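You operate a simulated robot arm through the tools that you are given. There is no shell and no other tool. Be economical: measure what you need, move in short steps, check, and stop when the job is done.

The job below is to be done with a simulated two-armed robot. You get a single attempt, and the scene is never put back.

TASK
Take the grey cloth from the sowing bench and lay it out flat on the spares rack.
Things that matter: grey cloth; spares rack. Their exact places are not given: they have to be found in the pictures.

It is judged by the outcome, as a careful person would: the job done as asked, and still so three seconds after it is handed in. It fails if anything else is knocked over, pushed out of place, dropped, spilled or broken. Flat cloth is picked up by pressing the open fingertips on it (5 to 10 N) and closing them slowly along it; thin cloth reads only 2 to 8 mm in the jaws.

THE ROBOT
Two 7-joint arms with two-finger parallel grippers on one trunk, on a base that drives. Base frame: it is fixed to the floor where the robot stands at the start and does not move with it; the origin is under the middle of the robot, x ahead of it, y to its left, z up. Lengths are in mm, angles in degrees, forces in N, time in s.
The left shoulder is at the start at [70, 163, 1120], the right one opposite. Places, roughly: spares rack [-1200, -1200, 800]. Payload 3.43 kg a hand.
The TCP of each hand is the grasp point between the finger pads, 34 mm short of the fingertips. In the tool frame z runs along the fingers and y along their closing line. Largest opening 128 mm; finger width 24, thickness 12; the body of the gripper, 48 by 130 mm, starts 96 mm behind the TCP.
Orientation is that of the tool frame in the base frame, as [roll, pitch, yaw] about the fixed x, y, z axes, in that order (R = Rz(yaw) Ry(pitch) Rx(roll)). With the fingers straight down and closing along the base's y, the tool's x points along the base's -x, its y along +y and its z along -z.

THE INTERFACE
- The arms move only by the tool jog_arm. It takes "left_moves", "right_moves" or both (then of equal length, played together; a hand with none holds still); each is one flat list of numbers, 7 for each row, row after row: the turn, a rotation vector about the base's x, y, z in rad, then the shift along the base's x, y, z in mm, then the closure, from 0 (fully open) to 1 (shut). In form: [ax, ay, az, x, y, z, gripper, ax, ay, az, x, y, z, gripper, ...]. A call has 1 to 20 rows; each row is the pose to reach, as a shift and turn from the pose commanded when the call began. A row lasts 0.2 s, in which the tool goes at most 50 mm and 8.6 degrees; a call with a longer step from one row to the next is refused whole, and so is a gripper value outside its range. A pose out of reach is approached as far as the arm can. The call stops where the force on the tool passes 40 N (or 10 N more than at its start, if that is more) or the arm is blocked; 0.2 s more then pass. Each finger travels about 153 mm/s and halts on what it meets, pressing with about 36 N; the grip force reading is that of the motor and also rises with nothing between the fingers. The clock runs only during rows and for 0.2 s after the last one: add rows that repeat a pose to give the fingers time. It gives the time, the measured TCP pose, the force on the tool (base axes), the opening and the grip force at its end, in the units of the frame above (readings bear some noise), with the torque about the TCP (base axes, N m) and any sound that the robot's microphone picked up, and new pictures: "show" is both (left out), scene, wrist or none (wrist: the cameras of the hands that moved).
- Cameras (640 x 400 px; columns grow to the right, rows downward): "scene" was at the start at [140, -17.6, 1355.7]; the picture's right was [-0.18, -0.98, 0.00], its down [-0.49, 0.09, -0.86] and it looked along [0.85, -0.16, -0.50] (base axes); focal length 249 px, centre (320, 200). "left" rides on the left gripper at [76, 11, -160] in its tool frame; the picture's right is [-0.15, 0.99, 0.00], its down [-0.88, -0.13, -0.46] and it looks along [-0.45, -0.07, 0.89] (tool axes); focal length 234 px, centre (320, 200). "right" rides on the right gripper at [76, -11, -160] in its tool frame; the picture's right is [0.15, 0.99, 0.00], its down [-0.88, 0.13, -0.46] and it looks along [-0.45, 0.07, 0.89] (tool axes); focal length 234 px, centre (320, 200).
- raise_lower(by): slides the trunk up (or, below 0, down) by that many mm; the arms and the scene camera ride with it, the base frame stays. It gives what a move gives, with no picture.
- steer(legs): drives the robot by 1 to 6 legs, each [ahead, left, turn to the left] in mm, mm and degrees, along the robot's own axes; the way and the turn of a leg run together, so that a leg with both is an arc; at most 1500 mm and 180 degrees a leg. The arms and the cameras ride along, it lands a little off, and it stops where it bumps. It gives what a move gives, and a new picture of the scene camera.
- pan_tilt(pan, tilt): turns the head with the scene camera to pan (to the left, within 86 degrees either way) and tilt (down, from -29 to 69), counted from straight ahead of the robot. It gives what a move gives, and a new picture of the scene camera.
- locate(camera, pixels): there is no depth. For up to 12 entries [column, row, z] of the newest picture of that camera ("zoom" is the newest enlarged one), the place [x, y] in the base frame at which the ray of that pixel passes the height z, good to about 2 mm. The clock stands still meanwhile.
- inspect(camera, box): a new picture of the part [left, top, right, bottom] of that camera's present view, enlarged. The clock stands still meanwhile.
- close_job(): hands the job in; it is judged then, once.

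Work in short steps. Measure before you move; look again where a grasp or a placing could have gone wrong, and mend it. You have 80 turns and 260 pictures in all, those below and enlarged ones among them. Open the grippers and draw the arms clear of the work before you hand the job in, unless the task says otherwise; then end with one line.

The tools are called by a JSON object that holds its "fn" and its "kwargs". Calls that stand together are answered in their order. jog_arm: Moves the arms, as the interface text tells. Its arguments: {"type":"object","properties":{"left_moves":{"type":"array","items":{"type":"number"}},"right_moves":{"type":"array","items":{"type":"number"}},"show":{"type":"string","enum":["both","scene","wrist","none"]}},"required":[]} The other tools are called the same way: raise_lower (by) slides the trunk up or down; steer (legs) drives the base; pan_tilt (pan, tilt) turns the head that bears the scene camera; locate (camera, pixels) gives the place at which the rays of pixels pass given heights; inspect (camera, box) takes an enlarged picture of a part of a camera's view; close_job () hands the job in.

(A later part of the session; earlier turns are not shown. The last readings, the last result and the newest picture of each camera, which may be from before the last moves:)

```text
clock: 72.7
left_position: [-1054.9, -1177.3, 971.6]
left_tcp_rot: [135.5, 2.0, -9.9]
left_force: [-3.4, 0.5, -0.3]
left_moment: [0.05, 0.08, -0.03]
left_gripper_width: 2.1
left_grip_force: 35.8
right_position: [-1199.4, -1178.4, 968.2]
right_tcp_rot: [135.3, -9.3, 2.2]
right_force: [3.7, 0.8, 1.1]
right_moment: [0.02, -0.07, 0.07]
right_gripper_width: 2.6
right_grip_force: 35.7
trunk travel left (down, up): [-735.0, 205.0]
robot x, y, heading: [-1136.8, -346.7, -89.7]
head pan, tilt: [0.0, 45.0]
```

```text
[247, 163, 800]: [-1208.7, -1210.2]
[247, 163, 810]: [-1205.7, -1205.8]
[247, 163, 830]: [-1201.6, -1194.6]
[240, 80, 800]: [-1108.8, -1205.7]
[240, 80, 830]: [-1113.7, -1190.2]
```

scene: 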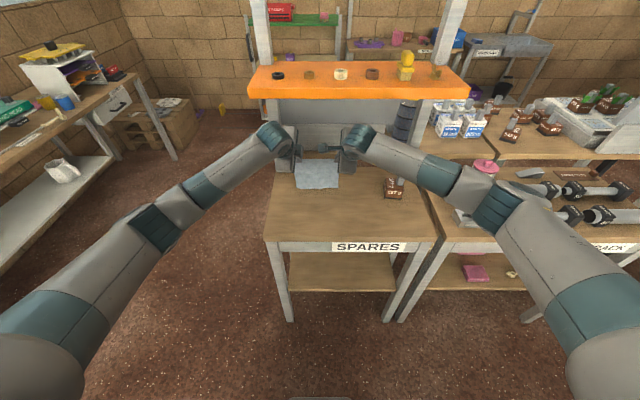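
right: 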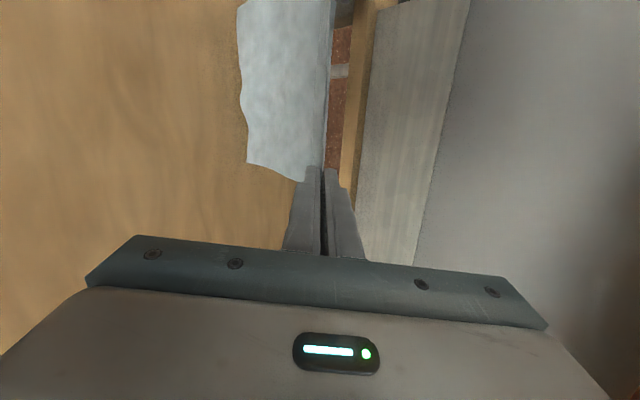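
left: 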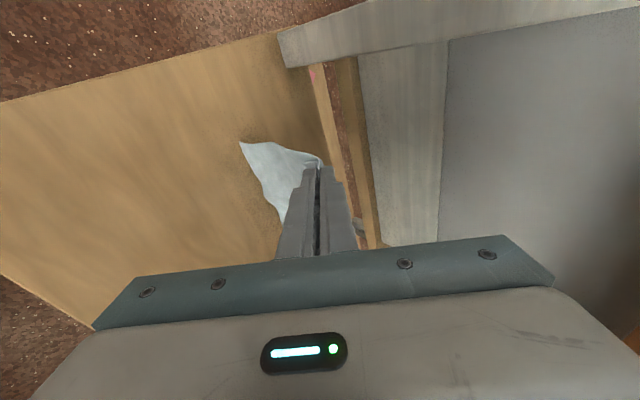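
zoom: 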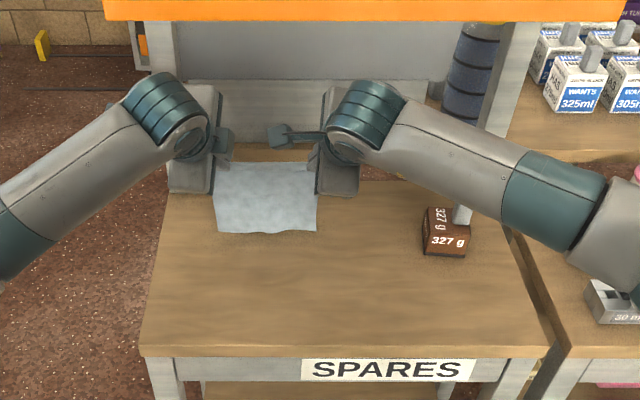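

The free edge touches at y≈-1207. Now I draw the hands back and down along an arc while untilting, most of the way.

{"fn": "jog_arm", "kwargs": {"left_moves": [0.0524, 0, 0, 0, 13.1, 0, 1, 0.1047, 0, 0, 0, 26, -1, 1, 0.157, 0, 0, 0, 38.6, -3.5, 1, 0.2094, 0, 0, 0, 50.6, -7.9, 1, 0.2618, 0, 0, 0, 62, -13.8, 1, 0.3142, 0, 0, 0, 72.5, -21, 1, 0.3665, 0, 0, 0, 82.1, -29.7, 1, 0.4189, 0, 0, 0, 90.6, -39.6, 1, 0.4712, 0, 0, 0, 98.1, -50.6, 1, 0.5236, 0, 0, 0, 104.3, -62.7, 1, 0.576, 0, 0, 0, 109.1, -75.6, 1, 0.6283, 0, 0, 0, 112.5, -89.2, 1, 0.6283, 0, 0, 0, 112.5, -89.2, 1], "right_moves": [0.0524, 0, 0, 0, 13.1, 0, 1, 0.1047, 0, 0, 0, 26, -1, 1, 0.157, 0, 0, 0, 38.6, -3.5, 1, 0.2094, 0, 0, 0, 50.6, -7.9, 1, 0.2618, 0, 0, 0, 62, -13.5, 1, 0.3142, 0, 0, 0, 72.5, -20.5, 1, 0.3665, 0, 0, 0, 82.1, -29, 1, 0.4189, 0, 0, 0, 90.6, -38.6, 1, 0.4712, 0, 0, 0, 98.1, -49.4, 1, 0.5236, 0, 0, 0, 104.3, -61.3, 1, 0.576, 0, 0, 0, 109.1, -74, 1, 0.6283, 0, 0, 0, 112.5, -87.4, 1, 0.6283, 0, 0, 0, 112.5, -87.4, 1]}}

{"fn": "inspect", "kwargs": {"camera": "scene", "box": [240, 90, 440, 260]}}

```text
clock: 75.5
left_position: [-1055.4, -1065.3, 882.0]
left_tcp_rot: [171.2, 7.4, -6.9]
left_force: [-5.9, -0.7, -0.5]
left_moment: [-0.02, 0.14, 0.01]
left_gripper_width: 2.5
left_grip_force: 35.6
right_position: [-1202.0, -1065.7, 883.0]
right_tcp_rot: [171.8, -8.9, -3.8]
right_force: [5.2, 0.4, 0.3]
right_moment: [-0.03, -0.15, 0.01]
right_gripper_width: 2.8
right_grip_force: 35.8
trunk travel left (down, up): [-735.0, 205.0]
robot x, y, heading: [-1135.2, -344.9, -90.0]
head pan, tilt: [0.0, 45.0]
```

scene: 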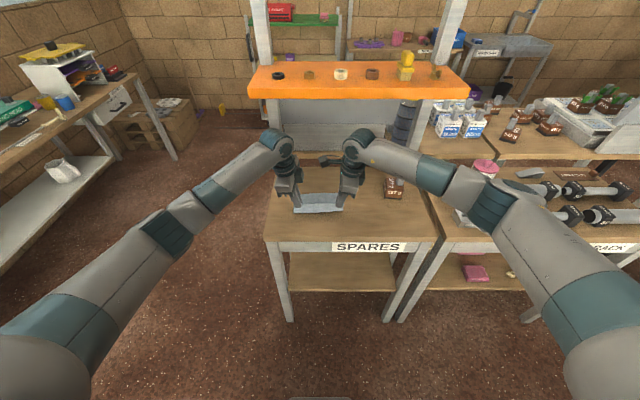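
right: 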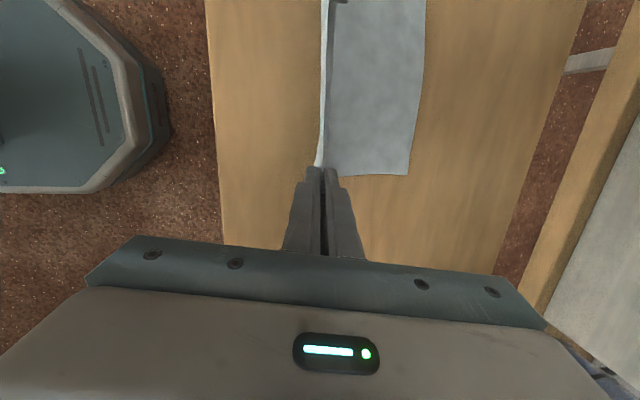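
left: 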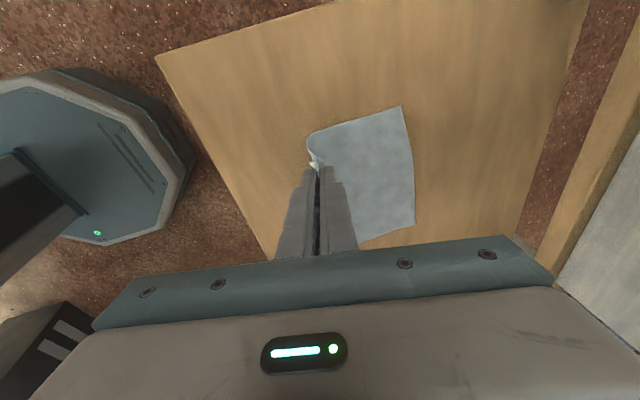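

```text
2.35 times, centred on (340, 175) of scene
```

zoom: 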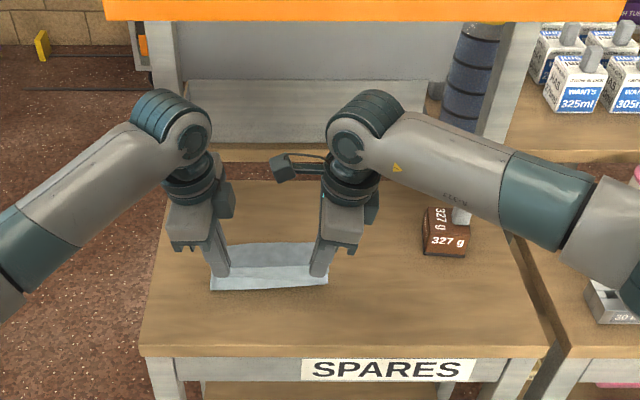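

The cloth lays out forward of the hands. I lower the last ~43 mm with a slight further pull back.

{"fn": "jog_arm", "kwargs": {"left_moves": [0.03, 0, 0, 0, 3, -8, 1, 0.06, 0, 0, 0, 5, -16, 1, 0.09, 0, 0, 0, 6, -24, 1, 0.12, 0, 0, 0, 6, -32, 1, 0.157, 0, 0, 0, 6, -39, 1, 0.157, 0, 0, 0, 6, -42, 1, 0.157, 0, 0, 0, 6, -42, 1], "right_moves": [0.03, 0, 0, 0, 3, -8, 1, 0.06, 0, 0, 0, 5, -16, 1, 0.09, 0, 0, 0, 6, -24, 1, 0.12, 0, 0, 0, 6, -32, 1, 0.145, 0, 0, 0, 6, -39, 1, 0.145, 0, 0, 0, 6, -43, 1, 0.145, 0, 0, 0, 6, -43, 1]}}

```text
clock: 77.1
left_position: [-1055.3, -1060.5, 840.9]
left_tcp_rot: [-179.7, 8.5, -5.6]
left_force: [-3.0, -0.4, 0.3]
left_moment: [-0.02, 0.09, 0.01]
left_gripper_width: 2.3
left_grip_force: 35.5
right_position: [-1199.9, -1061.3, 837.5]
right_tcp_rot: [-179.9, -8.1, -4.9]
right_force: [3.2, -0.2, 3.0]
right_moment: [-0.04, -0.09, 0.03]
right_gripper_width: 2.2
right_grip_force: 36.5
trunk travel left (down, up): [-735.0, 205.0]
robot x, y, heading: [-1136.8, -346.6, -89.9]
head pan, tilt: [0.0, 45.0]
```

scene: 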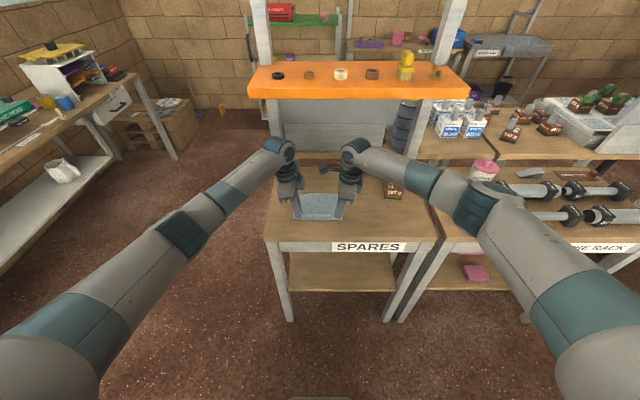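
right: 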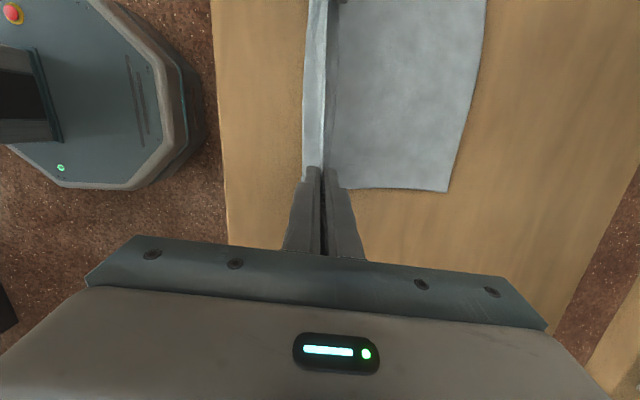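
left: 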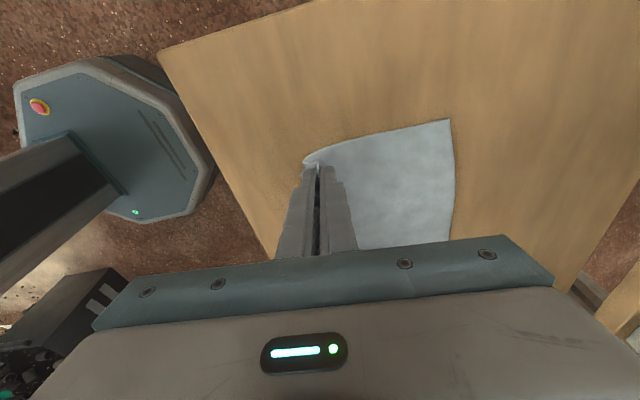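

Laid. Left goes down 3 mm more, then I open slowly with light pressure so the tips spread the fold out, as the reverse of the pick-up.

{"fn": "jog_arm", "kwargs": {"left_moves": [0, 0, 0, 0, 0, -2, 1, 0, 0, 0, 0, 0, -4, 1, 0, 0, 0, 0, 0, -4, 0.97, 0, 0, 0, 0, 0, -4, 0.94, 0, 0, 0, 0, 0, -4, 0.91, 0, 0, 0, 0, 0, -4, 0.88, 0, 0, 0, 0, 0, -4, 0.85, 0, 0, 0, 0, 0, -4, 0.82, 0, 0, 0, 0, 0, -4, 0.79, 0, 0, 0, 0, 0, -4, 0.76, 0, 0, 0, 0, 0, -4, 0.73, 0, 0, 0, 0, 0, -4, 0.7, 0, 0, 0, 0, 0, -4, 0.68, 0, 0, 0, 0, 0, -4, 0.68], "right_moves": [0, 0, 0, 0, 0, 0, 1, 0, 0, 0, 0, 0, -0.3, 1, 0, 0, 0, 0, 0, -0.3, 0.97, 0, 0, 0, 0, 0, -0.3, 0.94, 0, 0, 0, 0, 0, -0.3, 0.91, 0, 0, 0, 0, 0, -0.3, 0.88, 0, 0, 0, 0, 0, -0.3, 0.85, 0, 0, 0, 0, 0, -0.3, 0.82, 0, 0, 0, 0, 0, -0.3, 0.79, 0, 0, 0, 0, 0, -0.3, 0.76, 0, 0, 0, 0, 0, -0.3, 0.73, 0, 0, 0, 0, 0, -0.3, 0.7, 0, 0, 0, 0, 0, -0.3, 0.68, 0, 0, 0, 0, 0, -0.3, 0.68]}}

```text
clock: 80.1
left_position: [-1056.5, -1059.2, 837.8]
left_tcp_rot: [-179.9, 8.4, -5.5]
left_force: [-0.5, -7.4, 24.3]
left_moment: [0.24, -0.16, -0.06]
left_gripper_width: 36.5
left_grip_force: 0.1
right_position: [-1200.5, -1058.2, 838.0]
right_tcp_rot: [-180.0, -8.2, -4.8]
right_force: [-0.7, 0.0, 0.2]
right_moment: [0.01, -0.01, -0.04]
right_gripper_width: 41.0
right_grip_force: 0.1
trunk travel left (down, up): [-735.0, 205.0]
robot x, y, heading: [-1139.6, -345.3, -90.1]
head pan, tilt: [0.0, 45.0]
```

scene: 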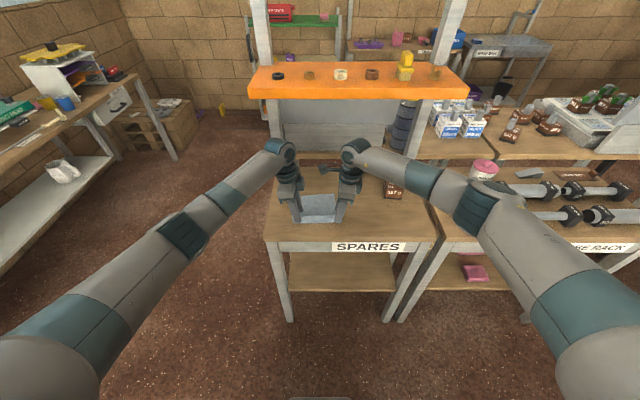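
right: 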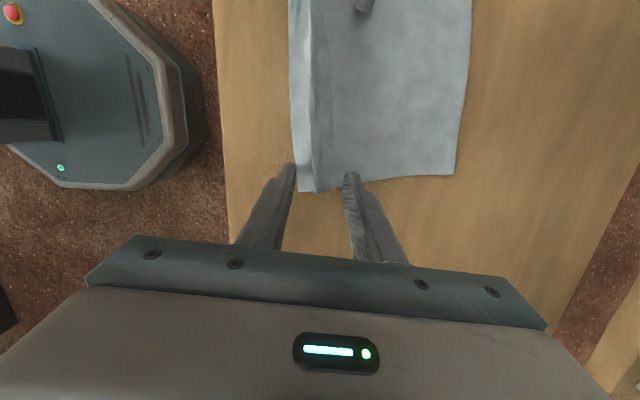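
left: 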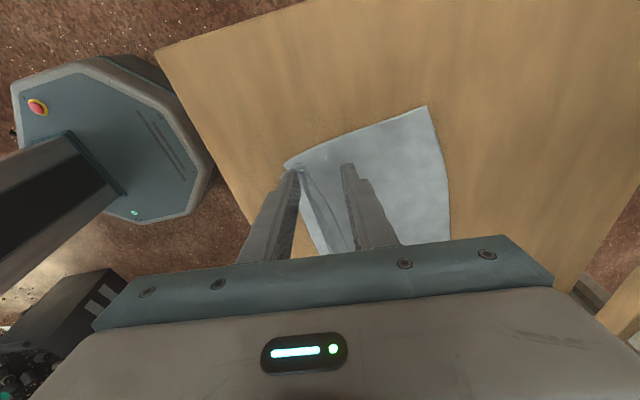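

The fold is mostly spread, a slight ridge stays. I lift both hands and look.

{"fn": "jog_arm", "kwargs": {"left_moves": [0, 0, 0, 0, 0, 3, 0.68, 0, 0, 0, 0, 0, 10, 0.66, 0, 0, 0, 0, 0, 25, 0.66, 0, 0, 0, 0, 0, 45, 0.66, 0, 0, 0, 0, 0, 70, 0.66, 0, 0, 0, 0, 0, 90, 0.66], "right_moves": [0, 0, 0, 0, 0, 3, 0.68, 0, 0, 0, 0, 0, 10, 0.66, 0, 0, 0, 0, 0, 25, 0.66, 0, 0, 0, 0, 0, 45, 0.66, 0, 0, 0, 0, 0, 70, 0.66, 0, 0, 0, 0, 0, 90, 0.66]}}

{"fn": "inspect", "kwargs": {"camera": "right", "box": [220, 0, 540, 200]}}

{"fn": "inspect", "kwargs": {"camera": "left", "box": [220, 60, 540, 260]}}

{"fn": "inspect", "kwargs": {"camera": "scene", "box": [260, 160, 420, 260]}}

```text
clock: 81.5
left_position: [-1056.9, -1060.5, 926.3]
left_tcp_rot: [-179.9, 8.2, -5.6]
left_force: [0.4, 0.3, -0.2]
left_moment: [0.0, 0.01, 0.0]
left_gripper_width: 43.4
left_grip_force: 0.1
right_position: [-1197.7, -1057.6, 930.0]
right_tcp_rot: [-179.9, -8.0, -4.9]
right_force: [-0.4, 0.1, 0.0]
right_moment: [0.0, 0.02, 0.0]
right_gripper_width: 43.3
right_grip_force: 0.1
trunk travel left (down, up): [-735.0, 205.0]
robot x, y, heading: [-1138.0, -348.1, -89.7]
head pan, tilt: [0.0, 45.0]
```

scene: 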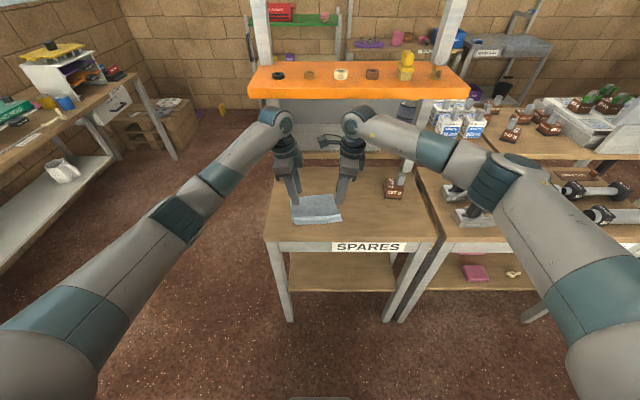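
right: 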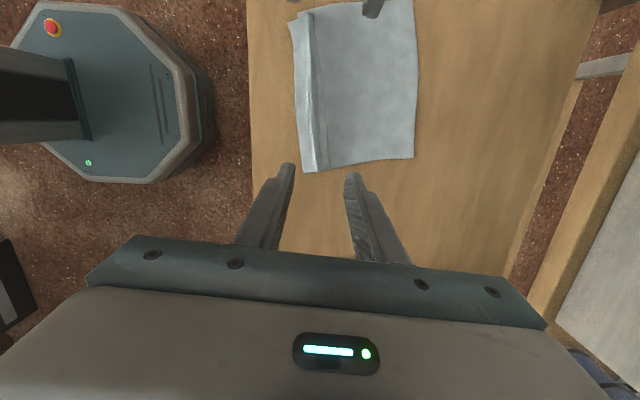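
left: 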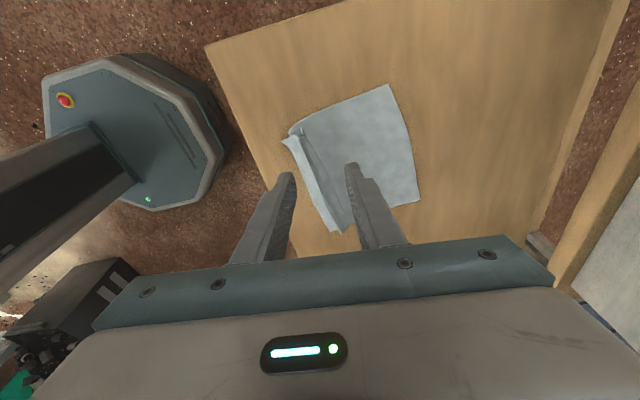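

```text
2.00 times, centred on (380, 100) of right
```

zoom: 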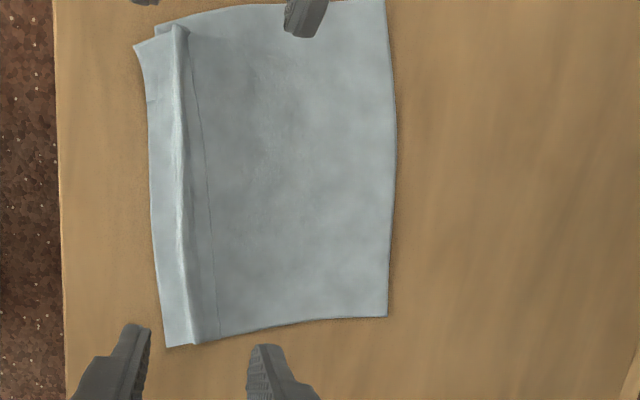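

```text
2.00 times, centred on (380, 160) of left
```

zoom: 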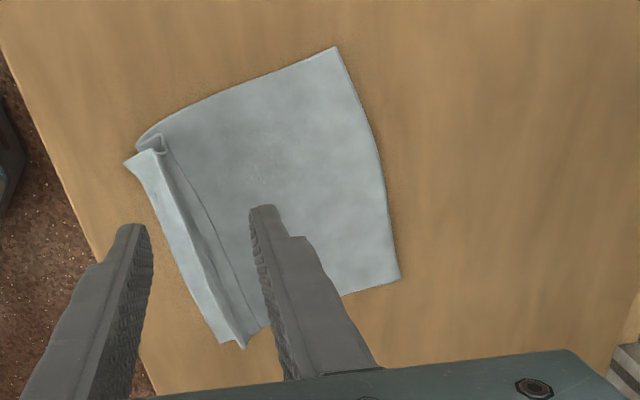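

```text
4.00 times, centred on (340, 210) of scene
```

zoom: 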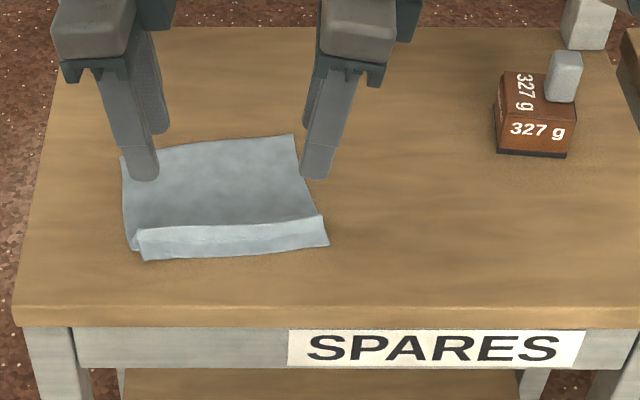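

A pleat remains near the front edge. I measure it so that straddling, pressing fingers can spread it open.

{"fn": "locate", "kwargs": {"camera": "right", "pixels": [[309, 15, 808], [315, 168, 808], [288, 22, 803], [304, 172, 801], [318, 40, 801], [329, 167, 801], [412, 2, 801], [414, 157, 801], [298, 12, 801]]}}

{"fn": "locate", "kwargs": {"camera": "left", "pixels": [[283, 140, 803], [341, 233, 801], [300, 127, 806], [345, 228, 806], [389, 84, 801], [419, 199, 801]]}}

```text
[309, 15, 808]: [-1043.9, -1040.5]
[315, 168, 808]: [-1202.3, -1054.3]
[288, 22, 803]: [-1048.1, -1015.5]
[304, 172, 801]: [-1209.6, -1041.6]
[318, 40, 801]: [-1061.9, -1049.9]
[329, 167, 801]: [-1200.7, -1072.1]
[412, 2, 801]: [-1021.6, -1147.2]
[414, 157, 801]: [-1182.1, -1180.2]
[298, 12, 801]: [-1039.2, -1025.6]
```

```text
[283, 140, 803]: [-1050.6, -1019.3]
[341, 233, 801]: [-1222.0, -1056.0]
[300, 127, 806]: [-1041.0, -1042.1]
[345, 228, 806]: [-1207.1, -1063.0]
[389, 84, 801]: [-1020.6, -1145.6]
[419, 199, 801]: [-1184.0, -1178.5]
```

It is a Z-fold: near strip from y≈-1017 (left) / -1045 (right) on top, crest ~25 mm behind, strip turned ~15° relative to the fingers. I align both hands to it, straddling the pleat (near finger on the strip, far finger on the main sheet), 10 mm above.

{"fn": "jog_arm", "kwargs": {"left_moves": [0, 0, 0.07, -1, 2, 0, 0.7, 0, 0, 0.14, -2, 4, 0, 0.734, 0, 0, 0.21, -3, 5, 0, 0.734, 0, 0, 0.27, -4, 6, 0, 0.734, 0, 0, 0.27, -4, 6, -20, 0.734, 0, 0, 0.27, -4, 6, -40, 0.734, 0, 0, 0.27, -4, 6, -60, 0.734, 0, 0, 0.27, -4, 6, -78, 0.734, 0, 0, 0.27, -4, 6, -78, 0.734], "right_moves": [0, 0, 0.07, 2, -4, 0, 0.7, 0, 0, 0.14, 4, -8, 0, 0.734, 0, 0, 0.21, 6, -12, 0, 0.734, 0, 0, 0.27, 7, -16, 0, 0.734, 0, 0, 0.27, 7, -16, -20, 0.734, 0, 0, 0.27, 7, -16, -40, 0.734, 0, 0, 0.27, 7, -16, -60, 0.734, 0, 0, 0.27, 7, -16, -80, 0.734, 0, 0, 0.27, 7, -16, -80, 0.734]}}

{"fn": "inspect", "kwargs": {"camera": "right", "box": [220, 60, 460, 210]}}

{"fn": "inspect", "kwargs": {"camera": "left", "box": [220, 80, 460, 230]}}

```text
clock: 83.5
left_position: [-1057.6, -1055.0, 849.8]
left_tcp_rot: [-179.8, 8.4, 10.0]
left_force: [-0.2, 0.7, 0.6]
left_moment: [0.0, 0.04, -0.01]
left_gripper_width: 33.8
left_grip_force: 0.0
right_position: [-1191.5, -1073.4, 847.9]
right_tcp_rot: [-179.9, -8.2, 10.5]
right_force: [0.5, -0.5, -0.3]
right_moment: [-0.01, -0.03, -0.02]
right_gripper_width: 34.0
right_grip_force: 0.0
trunk travel left (down, up): [-735.0, 205.0]
robot x, y, heading: [-1134.7, -343.5, -89.8]
head pan, tilt: [0.0, 45.0]
```

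scene: 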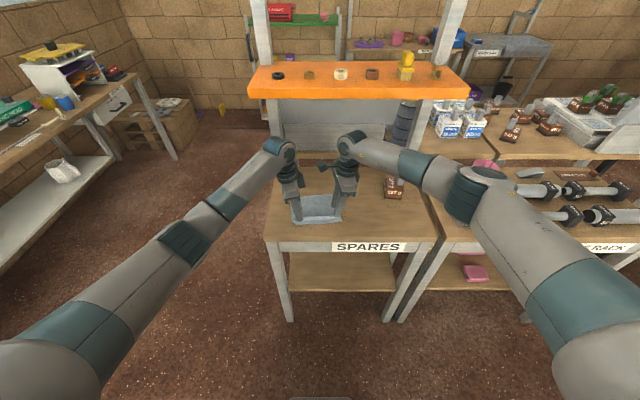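
right: 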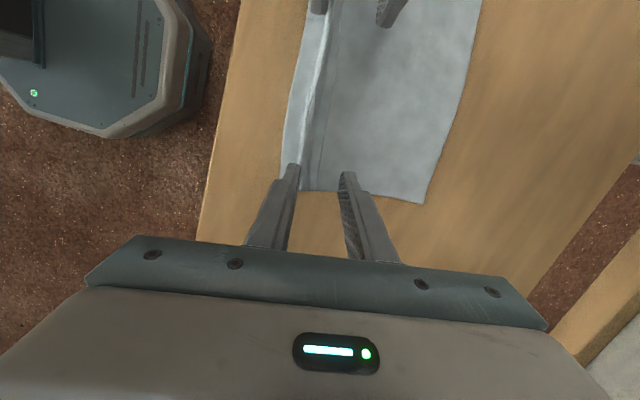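
left: 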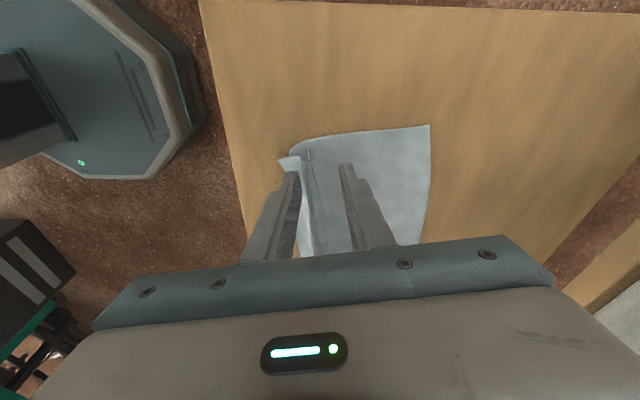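

```text
2.67 times, centred on (340, 135) of right
```

zoom: 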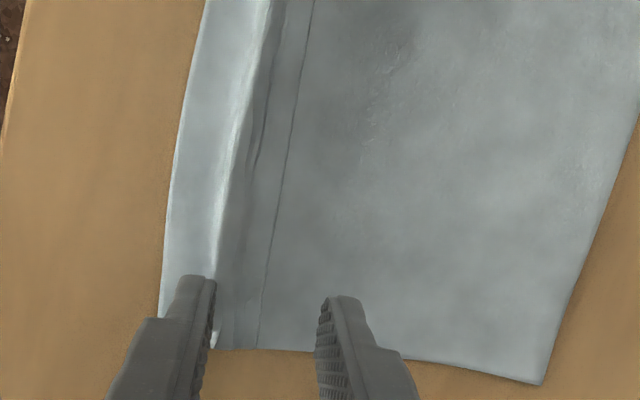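

```text
2.67 times, centred on (340, 155) of left
```

zoom: 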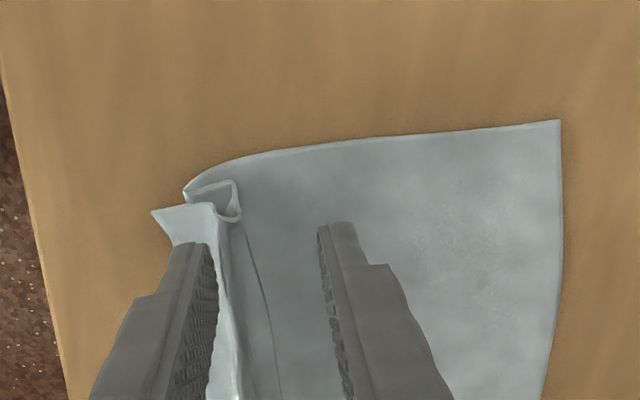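

The fold geometry is clear: near fingers are over the strip, far fingers on the main sheet. I press down (right hand shifted 6 mm inward).

{"fn": "jog_arm", "kwargs": {"left_moves": [0, 0, 0, 0, 0, -6, 0.734, 0, 0, 0, 0, 0, -11, 0.734, 0, 0, 0, 0, 0, -11, 0.734], "right_moves": [0, 0, 0, 5, 1, -5, 0.734, 0, 0, 0, 5, 1, -9, 0.734, 0, 0, 0, 5, 1, -9, 0.734], "show": "none"}}

{"fn": "jog_arm", "kwargs": {"left_moves": [0, 0, 0, 0, 0, -1.5, 0.734, 0, 0, 0, 0, 0, -1.5, 0.734], "right_moves": [0, 0, 0, 0, 0, -1.5, 0.734, 0, 0, 0, 0, 0, -1.5, 0.734], "show": "none"}}

```text
clock: 84.3
left_position: [-1060.2, -1054.6, 838.6]
left_tcp_rot: [-179.8, 8.4, 10.0]
left_force: [0.7, -0.7, 2.4]
left_moment: [0.03, -0.02, -0.02]
left_gripper_width: 34.2
left_grip_force: 0.0
right_position: [-1188.1, -1074.0, 839.6]
right_tcp_rot: [-179.9, -8.0, 10.5]
right_force: [0.6, 0.5, 0.5]
right_moment: [0.0, 0.0, -0.01]
right_gripper_width: 34.1
right_grip_force: 0.0
trunk travel left (down, up): [-735.0, 205.0]
robot x, y, heading: [-1138.4, -347.9, -89.7]
head pan, tilt: [0.0, 45.0]
```

```text
clock: 84.9
left_position: [-1060.4, -1055.5, 837.7]
left_tcp_rot: [-180.0, 8.4, 10.0]
left_force: [2.2, -1.7, 9.7]
left_moment: [0.1, -0.09, -0.05]
left_gripper_width: 33.4
left_grip_force: 0.1
right_position: [-1186.6, -1073.7, 838.8]
right_tcp_rot: [-179.8, -8.2, 10.6]
right_force: [-0.1, -0.2, -0.4]
right_moment: [0.02, 0.03, 0.0]
right_gripper_width: 34.0
right_grip_force: 0.0
trunk travel left (down, up): [-735.0, 205.0]
robot x, y, heading: [-1135.7, -345.0, -89.7]
head pan, tilt: [0.0, 45.0]
```

Left 9.7 N; right needs ~2.5 mm more.

{"fn": "jog_arm", "kwargs": {"left_moves": [0, 0, 0, 0, 0, 0.3, 0.734, 0, 0, 0, 0, 0, 0.3, 0.734, 0, 0, 0, 0, 0, 0.3, 0.734], "right_moves": [0, 0, 0, 0, 0, -1, 0.734, 0, 0, 0, 0, 0, -2.2, 0.734, 0, 0, 0, 0, 0, -2.6, 0.734], "show": "none"}}

```text
clock: 85.7
left_position: [-1059.9, -1052.7, 837.9]
left_tcp_rot: [-180.0, 8.4, 9.8]
left_force: [1.3, -4.2, 12.0]
left_moment: [0.09, -0.08, -0.03]
left_gripper_width: 31.8
left_grip_force: 0.1
right_position: [-1187.0, -1073.7, 838.2]
right_tcp_rot: [179.9, -8.2, 10.5]
right_force: [-0.6, 0.3, 9.9]
right_moment: [0.21, 0.14, -0.02]
right_gripper_width: 34.2
right_grip_force: 0.5
trunk travel left (down, up): [-735.0, 205.0]
robot x, y, heading: [-1131.1, -347.0, -89.7]
head pan, tilt: [0.0, 45.0]
```

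Both press at ~10 N. Now I open slowly to ~90 mm, the hands drifting slightly rearward (−y) to keep the cloth on the shelf.

{"fn": "jog_arm", "kwargs": {"left_moves": [0, 0, 0, 0, -1, 0.6, 0.71, 0, 0, 0, 0, -2, 0.6, 0.68, 0, 0, 0, 0, -3, 0.6, 0.65, 0, 0, 0, 0, -4, 0.6, 0.62, 0, 0, 0, 0, -5, 0.6, 0.59, 0, 0, 0, 0, -6, 0.6, 0.56, 0, 0, 0, 0, -7, 0.6, 0.53, 0, 0, 0, 0, -8, 0.6, 0.5, 0, 0, 0, 0, -9, 0.6, 0.47, 0, 0, 0, 0, -10, 0.6, 0.44, 0, 0, 0, 0, -11, 0.6, 0.41, 0, 0, 0, 0, -12, 0.6, 0.38, 0, 0, 0, 0, -12, 0.6, 0.35, 0, 0, 0, 0, -12, 0.6, 0.32, 0, 0, 0, 0, -12, 0.6, 0.3, 0, 0, 0, 0, -12, 0.6, 0.3], "right_moves": [0, 0, 0, 0, -1, 0, 0.71, 0, 0, 0, 0, -2, 0, 0.68, 0, 0, 0, 0, -3, 0, 0.65, 0, 0, 0, 0, -4, 0, 0.62, 0, 0, 0, 0, -5, 0, 0.59, 0, 0, 0, 0, -6, 0, 0.56, 0, 0, 0, 0, -7, 0, 0.53, 0, 0, 0, 0, -8, 0, 0.5, 0, 0, 0, 0, -9, 0, 0.47, 0, 0, 0, 0, -10, 0, 0.44, 0, 0, 0, 0, -11, 0, 0.41, 0, 0, 0, 0, -12, 0, 0.38, 0, 0, 0, 0, -12, 0, 0.35, 0, 0, 0, 0, -12, 0, 0.32, 0, 0, 0, 0, -12, 0, 0.3, 0, 0, 0, 0, -12, 0, 0.3]}}

{"fn": "inspect", "kwargs": {"camera": "right", "box": [220, 0, 540, 200]}}

{"fn": "inspect", "kwargs": {"camera": "left", "box": [200, 60, 520, 260]}}

```text
clock: 89.1
left_position: [-1059.0, -1064.2, 838.7]
left_tcp_rot: [-179.9, 8.4, 9.9]
left_force: [-0.1, -2.9, 8.4]
left_moment: [0.29, 0.02, -0.01]
left_gripper_width: 88.2
left_grip_force: 0.0
right_position: [-1187.5, -1087.1, 837.2]
right_tcp_rot: [-180.0, -8.1, 10.6]
right_force: [0.9, -3.6, 12.9]
right_moment: [0.49, 0.18, 0.02]
right_gripper_width: 87.0
right_grip_force: 0.1
trunk travel left (down, up): [-735.0, 205.0]
robot x, y, heading: [-1137.6, -345.0, -89.9]
head pan, tilt: [0.0, 45.0]
```

scene: 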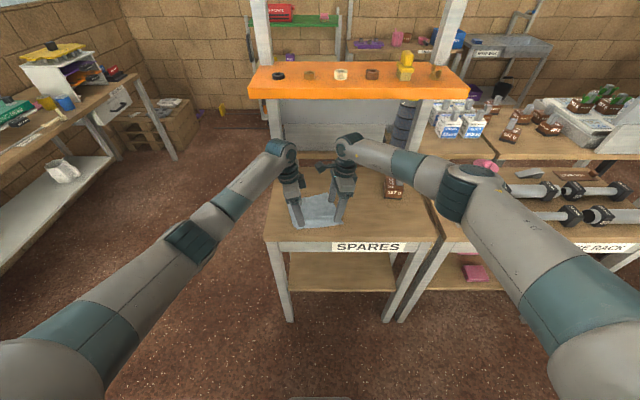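
right: 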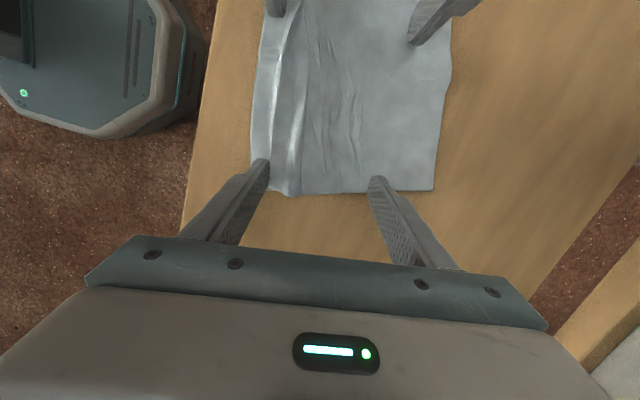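
left: 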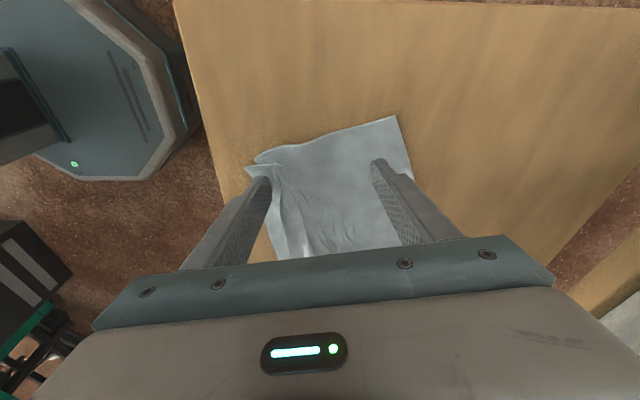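

```text
2.00 times, centred on (380, 100) of right
```

zoom: 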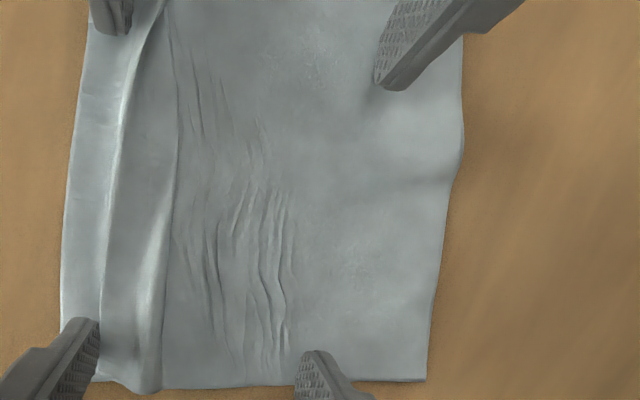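

```text
2.00 times, centred on (360, 160) of left
```

zoom: 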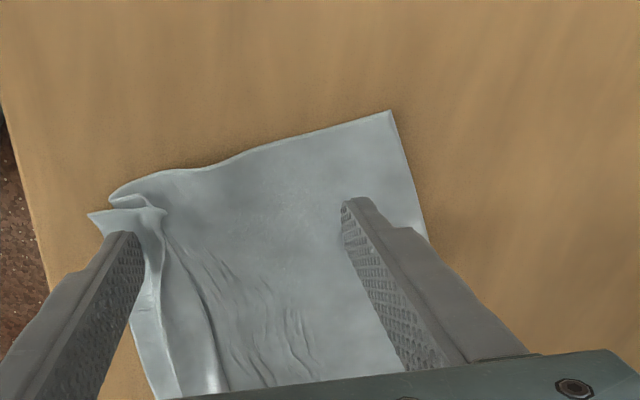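

The lower layers dragged along, so the pleat stays. Better: regrip the clean far edge with a much smaller pinch, lift so gravity unfolds it, and re-lay. I lift the hands and close to 16 mm.

{"fn": "jog_arm", "kwargs": {"left_moves": [0, 0, 0, 0, 0, 10, 0.3, 0, 0, 0, 0, 0, 25, 0.35, 0, 0, 0, 0, 0, 40, 0.5, 0, 0, 0, 0, 0, 60, 0.65, 0, 0, 0, 0, 0, 80, 0.8, 0, 0, 0, 0, 0, 80, 0.86, 0, 0, 0, 0, 0, 80, 0.86], "right_moves": [0, 0, 0, 0, 0, 10, 0.3, 0, 0, 0, 0, 0, 25, 0.35, 0, 0, 0, 0, 0, 40, 0.5, 0, 0, 0, 0, 0, 60, 0.65, 0, 0, 0, 0, 0, 80, 0.8, 0, 0, 0, 0, 0, 80, 0.86, 0, 0, 0, 0, 0, 80, 0.86]}}

{"fn": "inspect", "kwargs": {"camera": "right", "box": [220, 0, 540, 200]}}

```text
clock: 90.7
left_position: [-1060.6, -1064.9, 918.7]
left_tcp_rot: [-179.7, 8.5, 9.9]
left_force: [0.7, 0.1, -0.3]
left_moment: [-0.02, 0.0, 0.01]
left_gripper_width: 17.9
left_grip_force: 0.0
right_position: [-1189.8, -1086.8, 915.2]
right_tcp_rot: [-179.9, -8.2, 10.6]
right_force: [0.4, 0.4, -0.3]
right_moment: [0.0, -0.01, 0.04]
right_gripper_width: 17.7
right_grip_force: 0.1
trunk travel left (down, up): [-735.0, 205.0]
robot x, y, heading: [-1138.6, -345.6, -89.8]
head pan, tilt: [0.0, 45.0]
```

scene: 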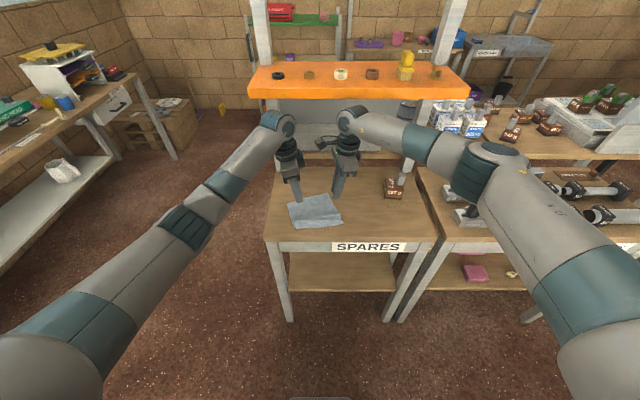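
right: 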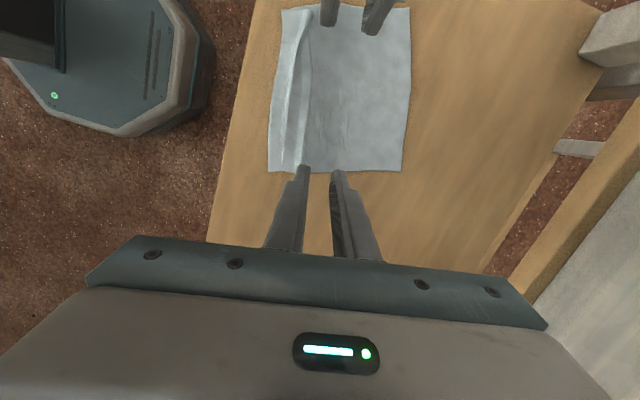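
left: 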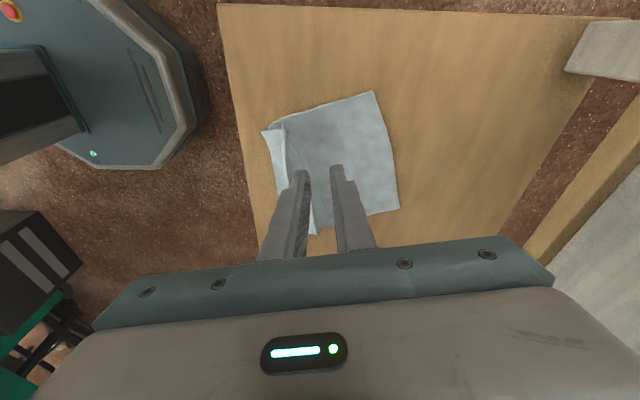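

```text
2.00 times, centred on (380, 100) of right
```

zoom: 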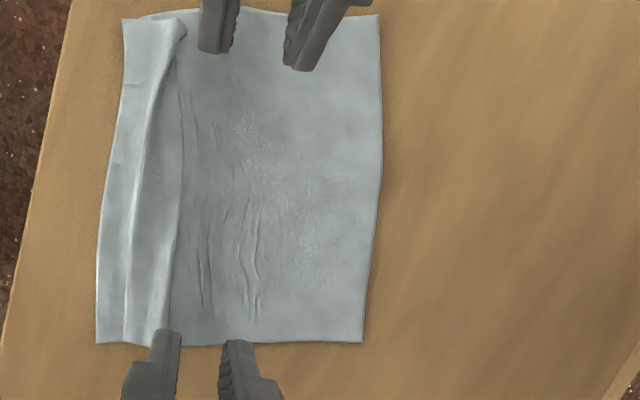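

I measure the far edge's corners from both wrist views.

{"fn": "locate", "kwargs": {"camera": "right", "pixels": [[409, 8, 801], [401, 170, 801], [410, 90, 801], [268, 171, 801], [282, 10, 803]]}}

{"fn": "locate", "kwargs": {"camera": "left", "pixels": [[373, 91, 801], [398, 208, 801], [390, 150, 801], [263, 131, 803]]}}

```text
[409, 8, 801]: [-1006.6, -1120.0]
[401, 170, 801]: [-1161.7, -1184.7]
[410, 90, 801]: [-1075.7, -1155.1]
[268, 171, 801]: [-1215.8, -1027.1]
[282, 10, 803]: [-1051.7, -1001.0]
```

```text
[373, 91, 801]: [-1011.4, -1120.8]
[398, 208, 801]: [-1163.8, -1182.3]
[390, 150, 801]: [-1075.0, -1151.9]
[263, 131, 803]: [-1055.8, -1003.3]
```

Before sliding hands under the shelf upright, I check the wrist-top height and the shelf's underside from the scene view.

{"fn": "locate", "kwargs": {"camera": "scene", "pixels": [[350, 107, 1150], [350, 107, 1200], [350, 107, 1250], [278, 110, 1150], [278, 110, 1200], [278, 110, 1250], [300, 97, 1150], [300, 97, 1200], [300, 90, 1200]]}}

```text
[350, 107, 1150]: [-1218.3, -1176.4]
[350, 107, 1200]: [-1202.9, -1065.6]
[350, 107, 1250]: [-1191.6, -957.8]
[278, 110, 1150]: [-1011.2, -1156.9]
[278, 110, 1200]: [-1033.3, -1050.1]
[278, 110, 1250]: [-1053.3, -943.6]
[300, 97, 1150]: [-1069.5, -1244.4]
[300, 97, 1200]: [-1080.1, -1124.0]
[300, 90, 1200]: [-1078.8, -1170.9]
```

Wrist tops will be ~85 mm below the shelf underside at working height. I descend first, then rotate ~12° and slide to the far-edge corners at tip height ~818.

{"fn": "jog_arm", "kwargs": {"left_moves": [0, 0, 0, 0, 0, -22, 0.86, 0, 0, 0, 0, 0, -44, 0.86, 0, 0, 0, 0, 0, -64, 0.86, 0, 0, 0.05, 9, -10, -66, 0.86, 0, 0, 0.1, 18, -20, -66, 0.86, 0, 0, 0.15, 27, -30, -66, 0.86, 0, 0, 0.215, 36.6, -43, -66, 0.86, 0, 0, 0.215, 36.6, -43, -66, 0.86], "right_moves": [0, 0, 0, 0, 0, -21, 0.86, 0, 0, 0, 0, 0, -42, 0.86, 0, 0, 0, 0, 0, -60, 0.86, 0, 0, 0.05, 7, -20, -62, 0.86, 0, 0, 0.1, 14, -40, -62, 0.86, 0, 0, 0.15, 21, -60, -62, 0.86, 0, 0, 0.203, 28.8, -77.6, -62, 0.86, 0, 0, 0.203, 28.8, -77.6, -62, 0.86]}}

{"fn": "inspect", "kwargs": {"camera": "right", "box": [220, 60, 460, 210]}}

{"fn": "inspect", "kwargs": {"camera": "left", "box": [220, 80, 460, 230]}}

```text
clock: 92.5
left_position: [-1023.2, -1109.3, 852.1]
left_tcp_rot: [-179.8, 8.5, 22.3]
left_force: [0.2, -0.7, -0.2]
left_moment: [-0.02, 0.02, 0.0]
left_gripper_width: 18.0
left_grip_force: 0.1
right_position: [-1167.3, -1131.8, 853.8]
right_tcp_rot: [-179.9, -8.0, 22.3]
right_force: [0.6, 0.6, 0.0]
right_moment: [0.0, 0.06, -0.02]
right_gripper_width: 17.8
right_grip_force: 0.1
right hand out of reach, approached as far as the arm can: row 6, 7, 8
trunk travel left (down, up): [-735.0, 205.0]
robot x, y, heading: [-1135.0, -343.8, -89.7]
head pan, tilt: [0.0, 45.0]
```

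scene: 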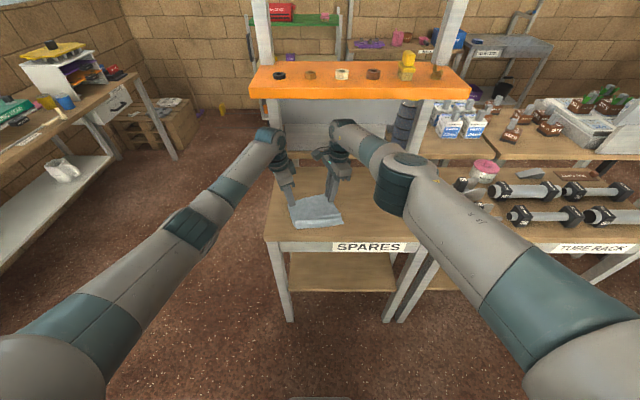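
right: 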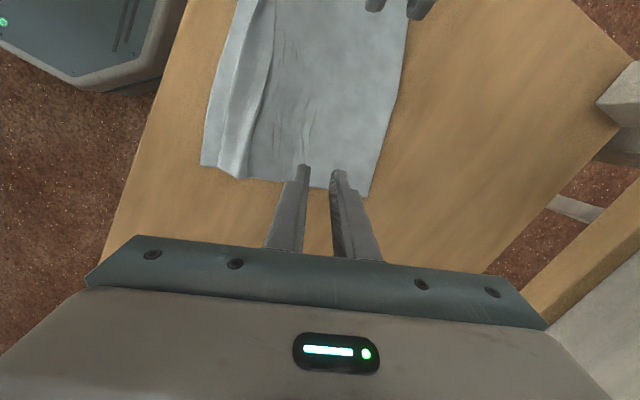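
left: 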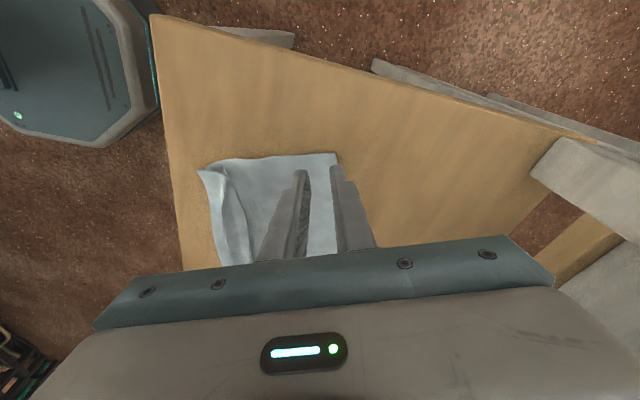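

```text
2.67 times, centred on (340, 135) of right
```

zoom: 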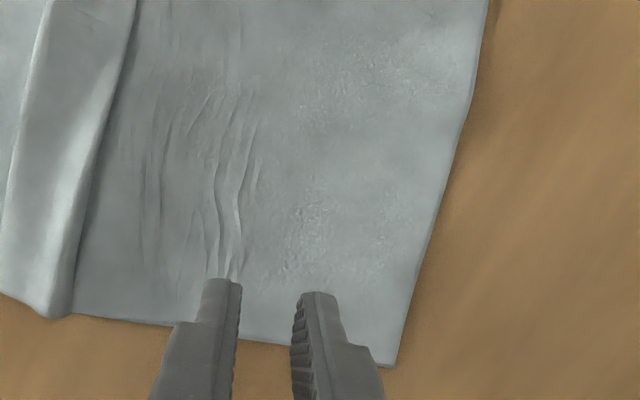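

```text
2.67 times, centred on (340, 155) of left
```

zoom: 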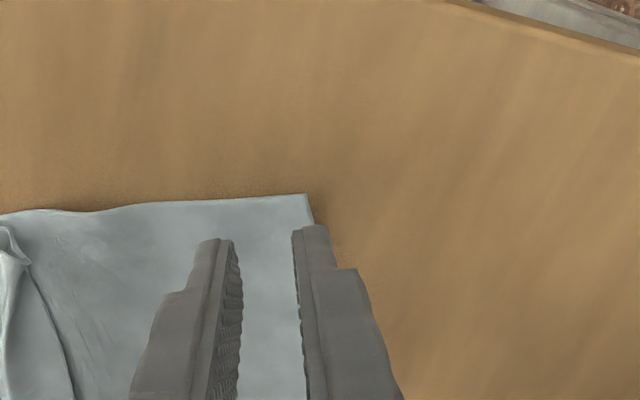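

The right arm is at its reach limit, 33 mm short. I bring the hands back 80 mm (slightly raised) and drive the base 80 mm closer.

{"fn": "jog_arm", "kwargs": {"left_moves": [0, 0, 0, 0, 0, 10, 0.86, 0, 0, 0, 0, 20, 20, 0.86, 0, 0, 0, 0, 40, 20, 0.86, 0, 0, 0, 0, 60, 20, 0.86, 0, 0, 0, 0, 80, 20, 0.86], "right_moves": [0, 0, 0, 0, 0, 10, 0.86, 0, 0, 0, 0, 20, 20, 0.86, 0, 0, 0, 0, 40, 20, 0.86, 0, 0, 0, 0, 60, 20, 0.86, 0, 0, 0, 0, 80, 20, 0.86], "show": "none"}}

{"fn": "steer", "kwargs": {"legs": [[85, 0, 0]]}}

```text
clock: 93.7
left_position: [-1025.7, -1029.2, 870.1]
left_tcp_rot: [-179.8, 8.5, 22.1]
left_force: [-0.3, -0.2, -0.7]
left_moment: [0.03, 0.03, -0.01]
left_gripper_width: 18.2
left_grip_force: 0.2
right_position: [-1176.1, -1051.5, 872.3]
right_tcp_rot: [-179.8, -8.1, 22.1]
right_force: [0.3, -0.4, 0.1]
right_moment: [-0.01, -0.02, 0.02]
right_gripper_width: 17.9
right_grip_force: 0.1
trunk travel left (down, up): [-735.0, 205.0]
robot x, y, heading: [-1135.3, -344.1, -90.1]
head pan, tilt: [0.0, 45.0]
```

```text
clock: 94.8
left_position: [-1025.3, -1114.5, 869.2]
left_tcp_rot: [-179.8, 8.4, 22.1]
left_force: [-0.1, 0.5, -0.1]
left_moment: [0.01, -0.01, 0.01]
left_gripper_width: 18.0
left_grip_force: 0.0
right_position: [-1175.1, -1137.5, 872.3]
right_tcp_rot: [-179.9, -8.2, 22.2]
right_force: [0.2, -0.2, -0.4]
right_moment: [0.03, 0.01, -0.02]
right_gripper_width: 17.7
right_grip_force: 0.0
trunk travel left (down, up): [-735.0, 205.0]
robot x, y, heading: [-1134.3, -433.1, -89.6]
head pan, tilt: [0.0, 45.0]
```

scene: 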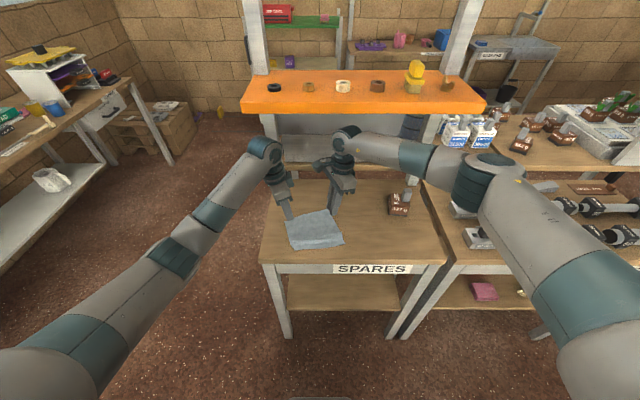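

Now I finish the alignment: right hand (+14, -27), left (+1, +6), and down to ~10 mm above.

{"fn": "jog_arm", "kwargs": {"left_moves": [0, 0, 0, 0, 3, 0, 0.86, 0, 0, 0, 1, 6, 0, 0.86, 0, 0, 0, 1, 6, -12, 0.86, 0, 0, 0, 1, 6, -23, 0.86, 0, 0, 0, 1, 6, -23, 0.86], "right_moves": [0, 0, 0, 7, -14, 0, 0.86, 0, 0, 0, 14, -27, 0, 0.86, 0, 0, 0, 14, -27, -12, 0.86, 0, 0, 0, 14, -27, -26, 0.86, 0, 0, 0, 14, -27, -26, 0.86], "show": "wrist"}}

{"fn": "inspect", "kwargs": {"camera": "right", "box": [220, 60, 460, 210]}}

{"fn": "inspect", "kwargs": {"camera": "left", "box": [220, 80, 460, 230]}}

```text
clock: 96.0
left_position: [-1025.1, -1107.4, 845.2]
left_tcp_rot: [-179.8, 8.4, 22.2]
left_force: [-1.1, 0.0, -0.5]
left_moment: [0.02, 0.02, 0.01]
left_gripper_width: 17.9
left_grip_force: 0.1
right_position: [-1162.6, -1163.1, 846.2]
right_tcp_rot: [-180.0, -8.2, 22.2]
right_force: [-0.1, -0.1, -1.1]
right_moment: [-0.01, 0.01, 0.02]
right_gripper_width: 17.8
right_grip_force: 0.1
trunk travel left (down, up): [-735.0, 205.0]
robot x, y, heading: [-1135.4, -433.0, -89.8]
head pan, tilt: [0.0, 45.0]
```

right: 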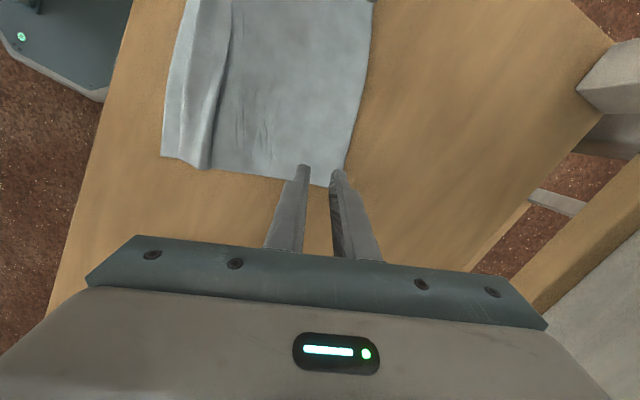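
left: 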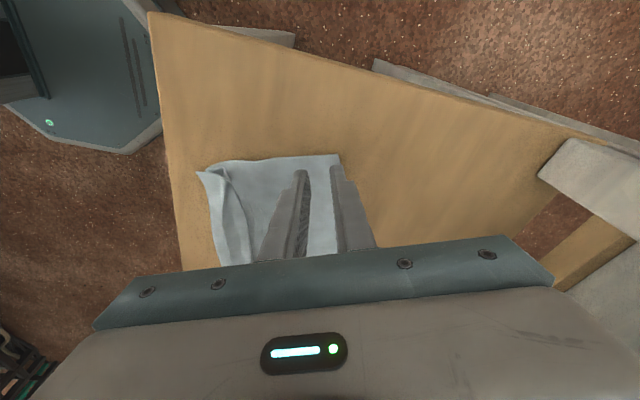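

```text
2.67 times, centred on (340, 135) of right
```

zoom: 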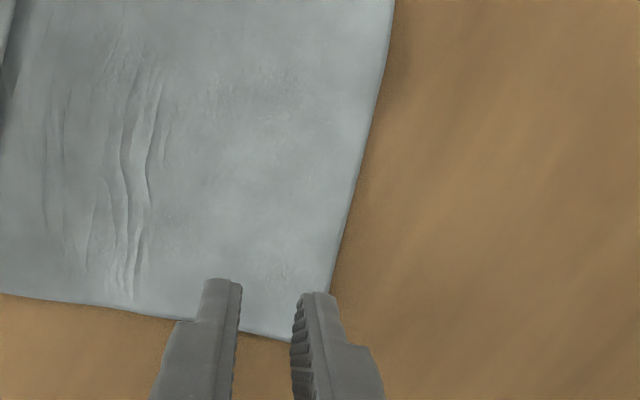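

```text
2.67 times, centred on (340, 155) of left
```

zoom: 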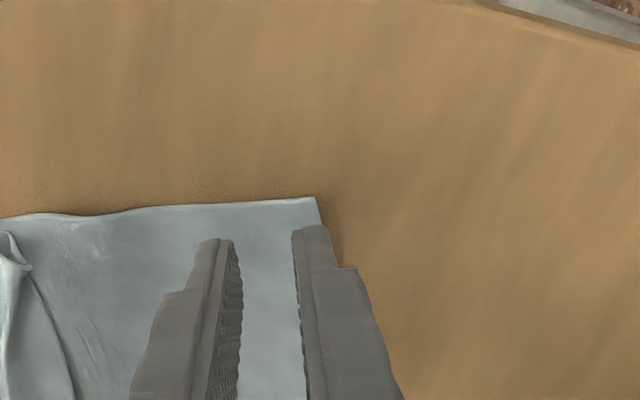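

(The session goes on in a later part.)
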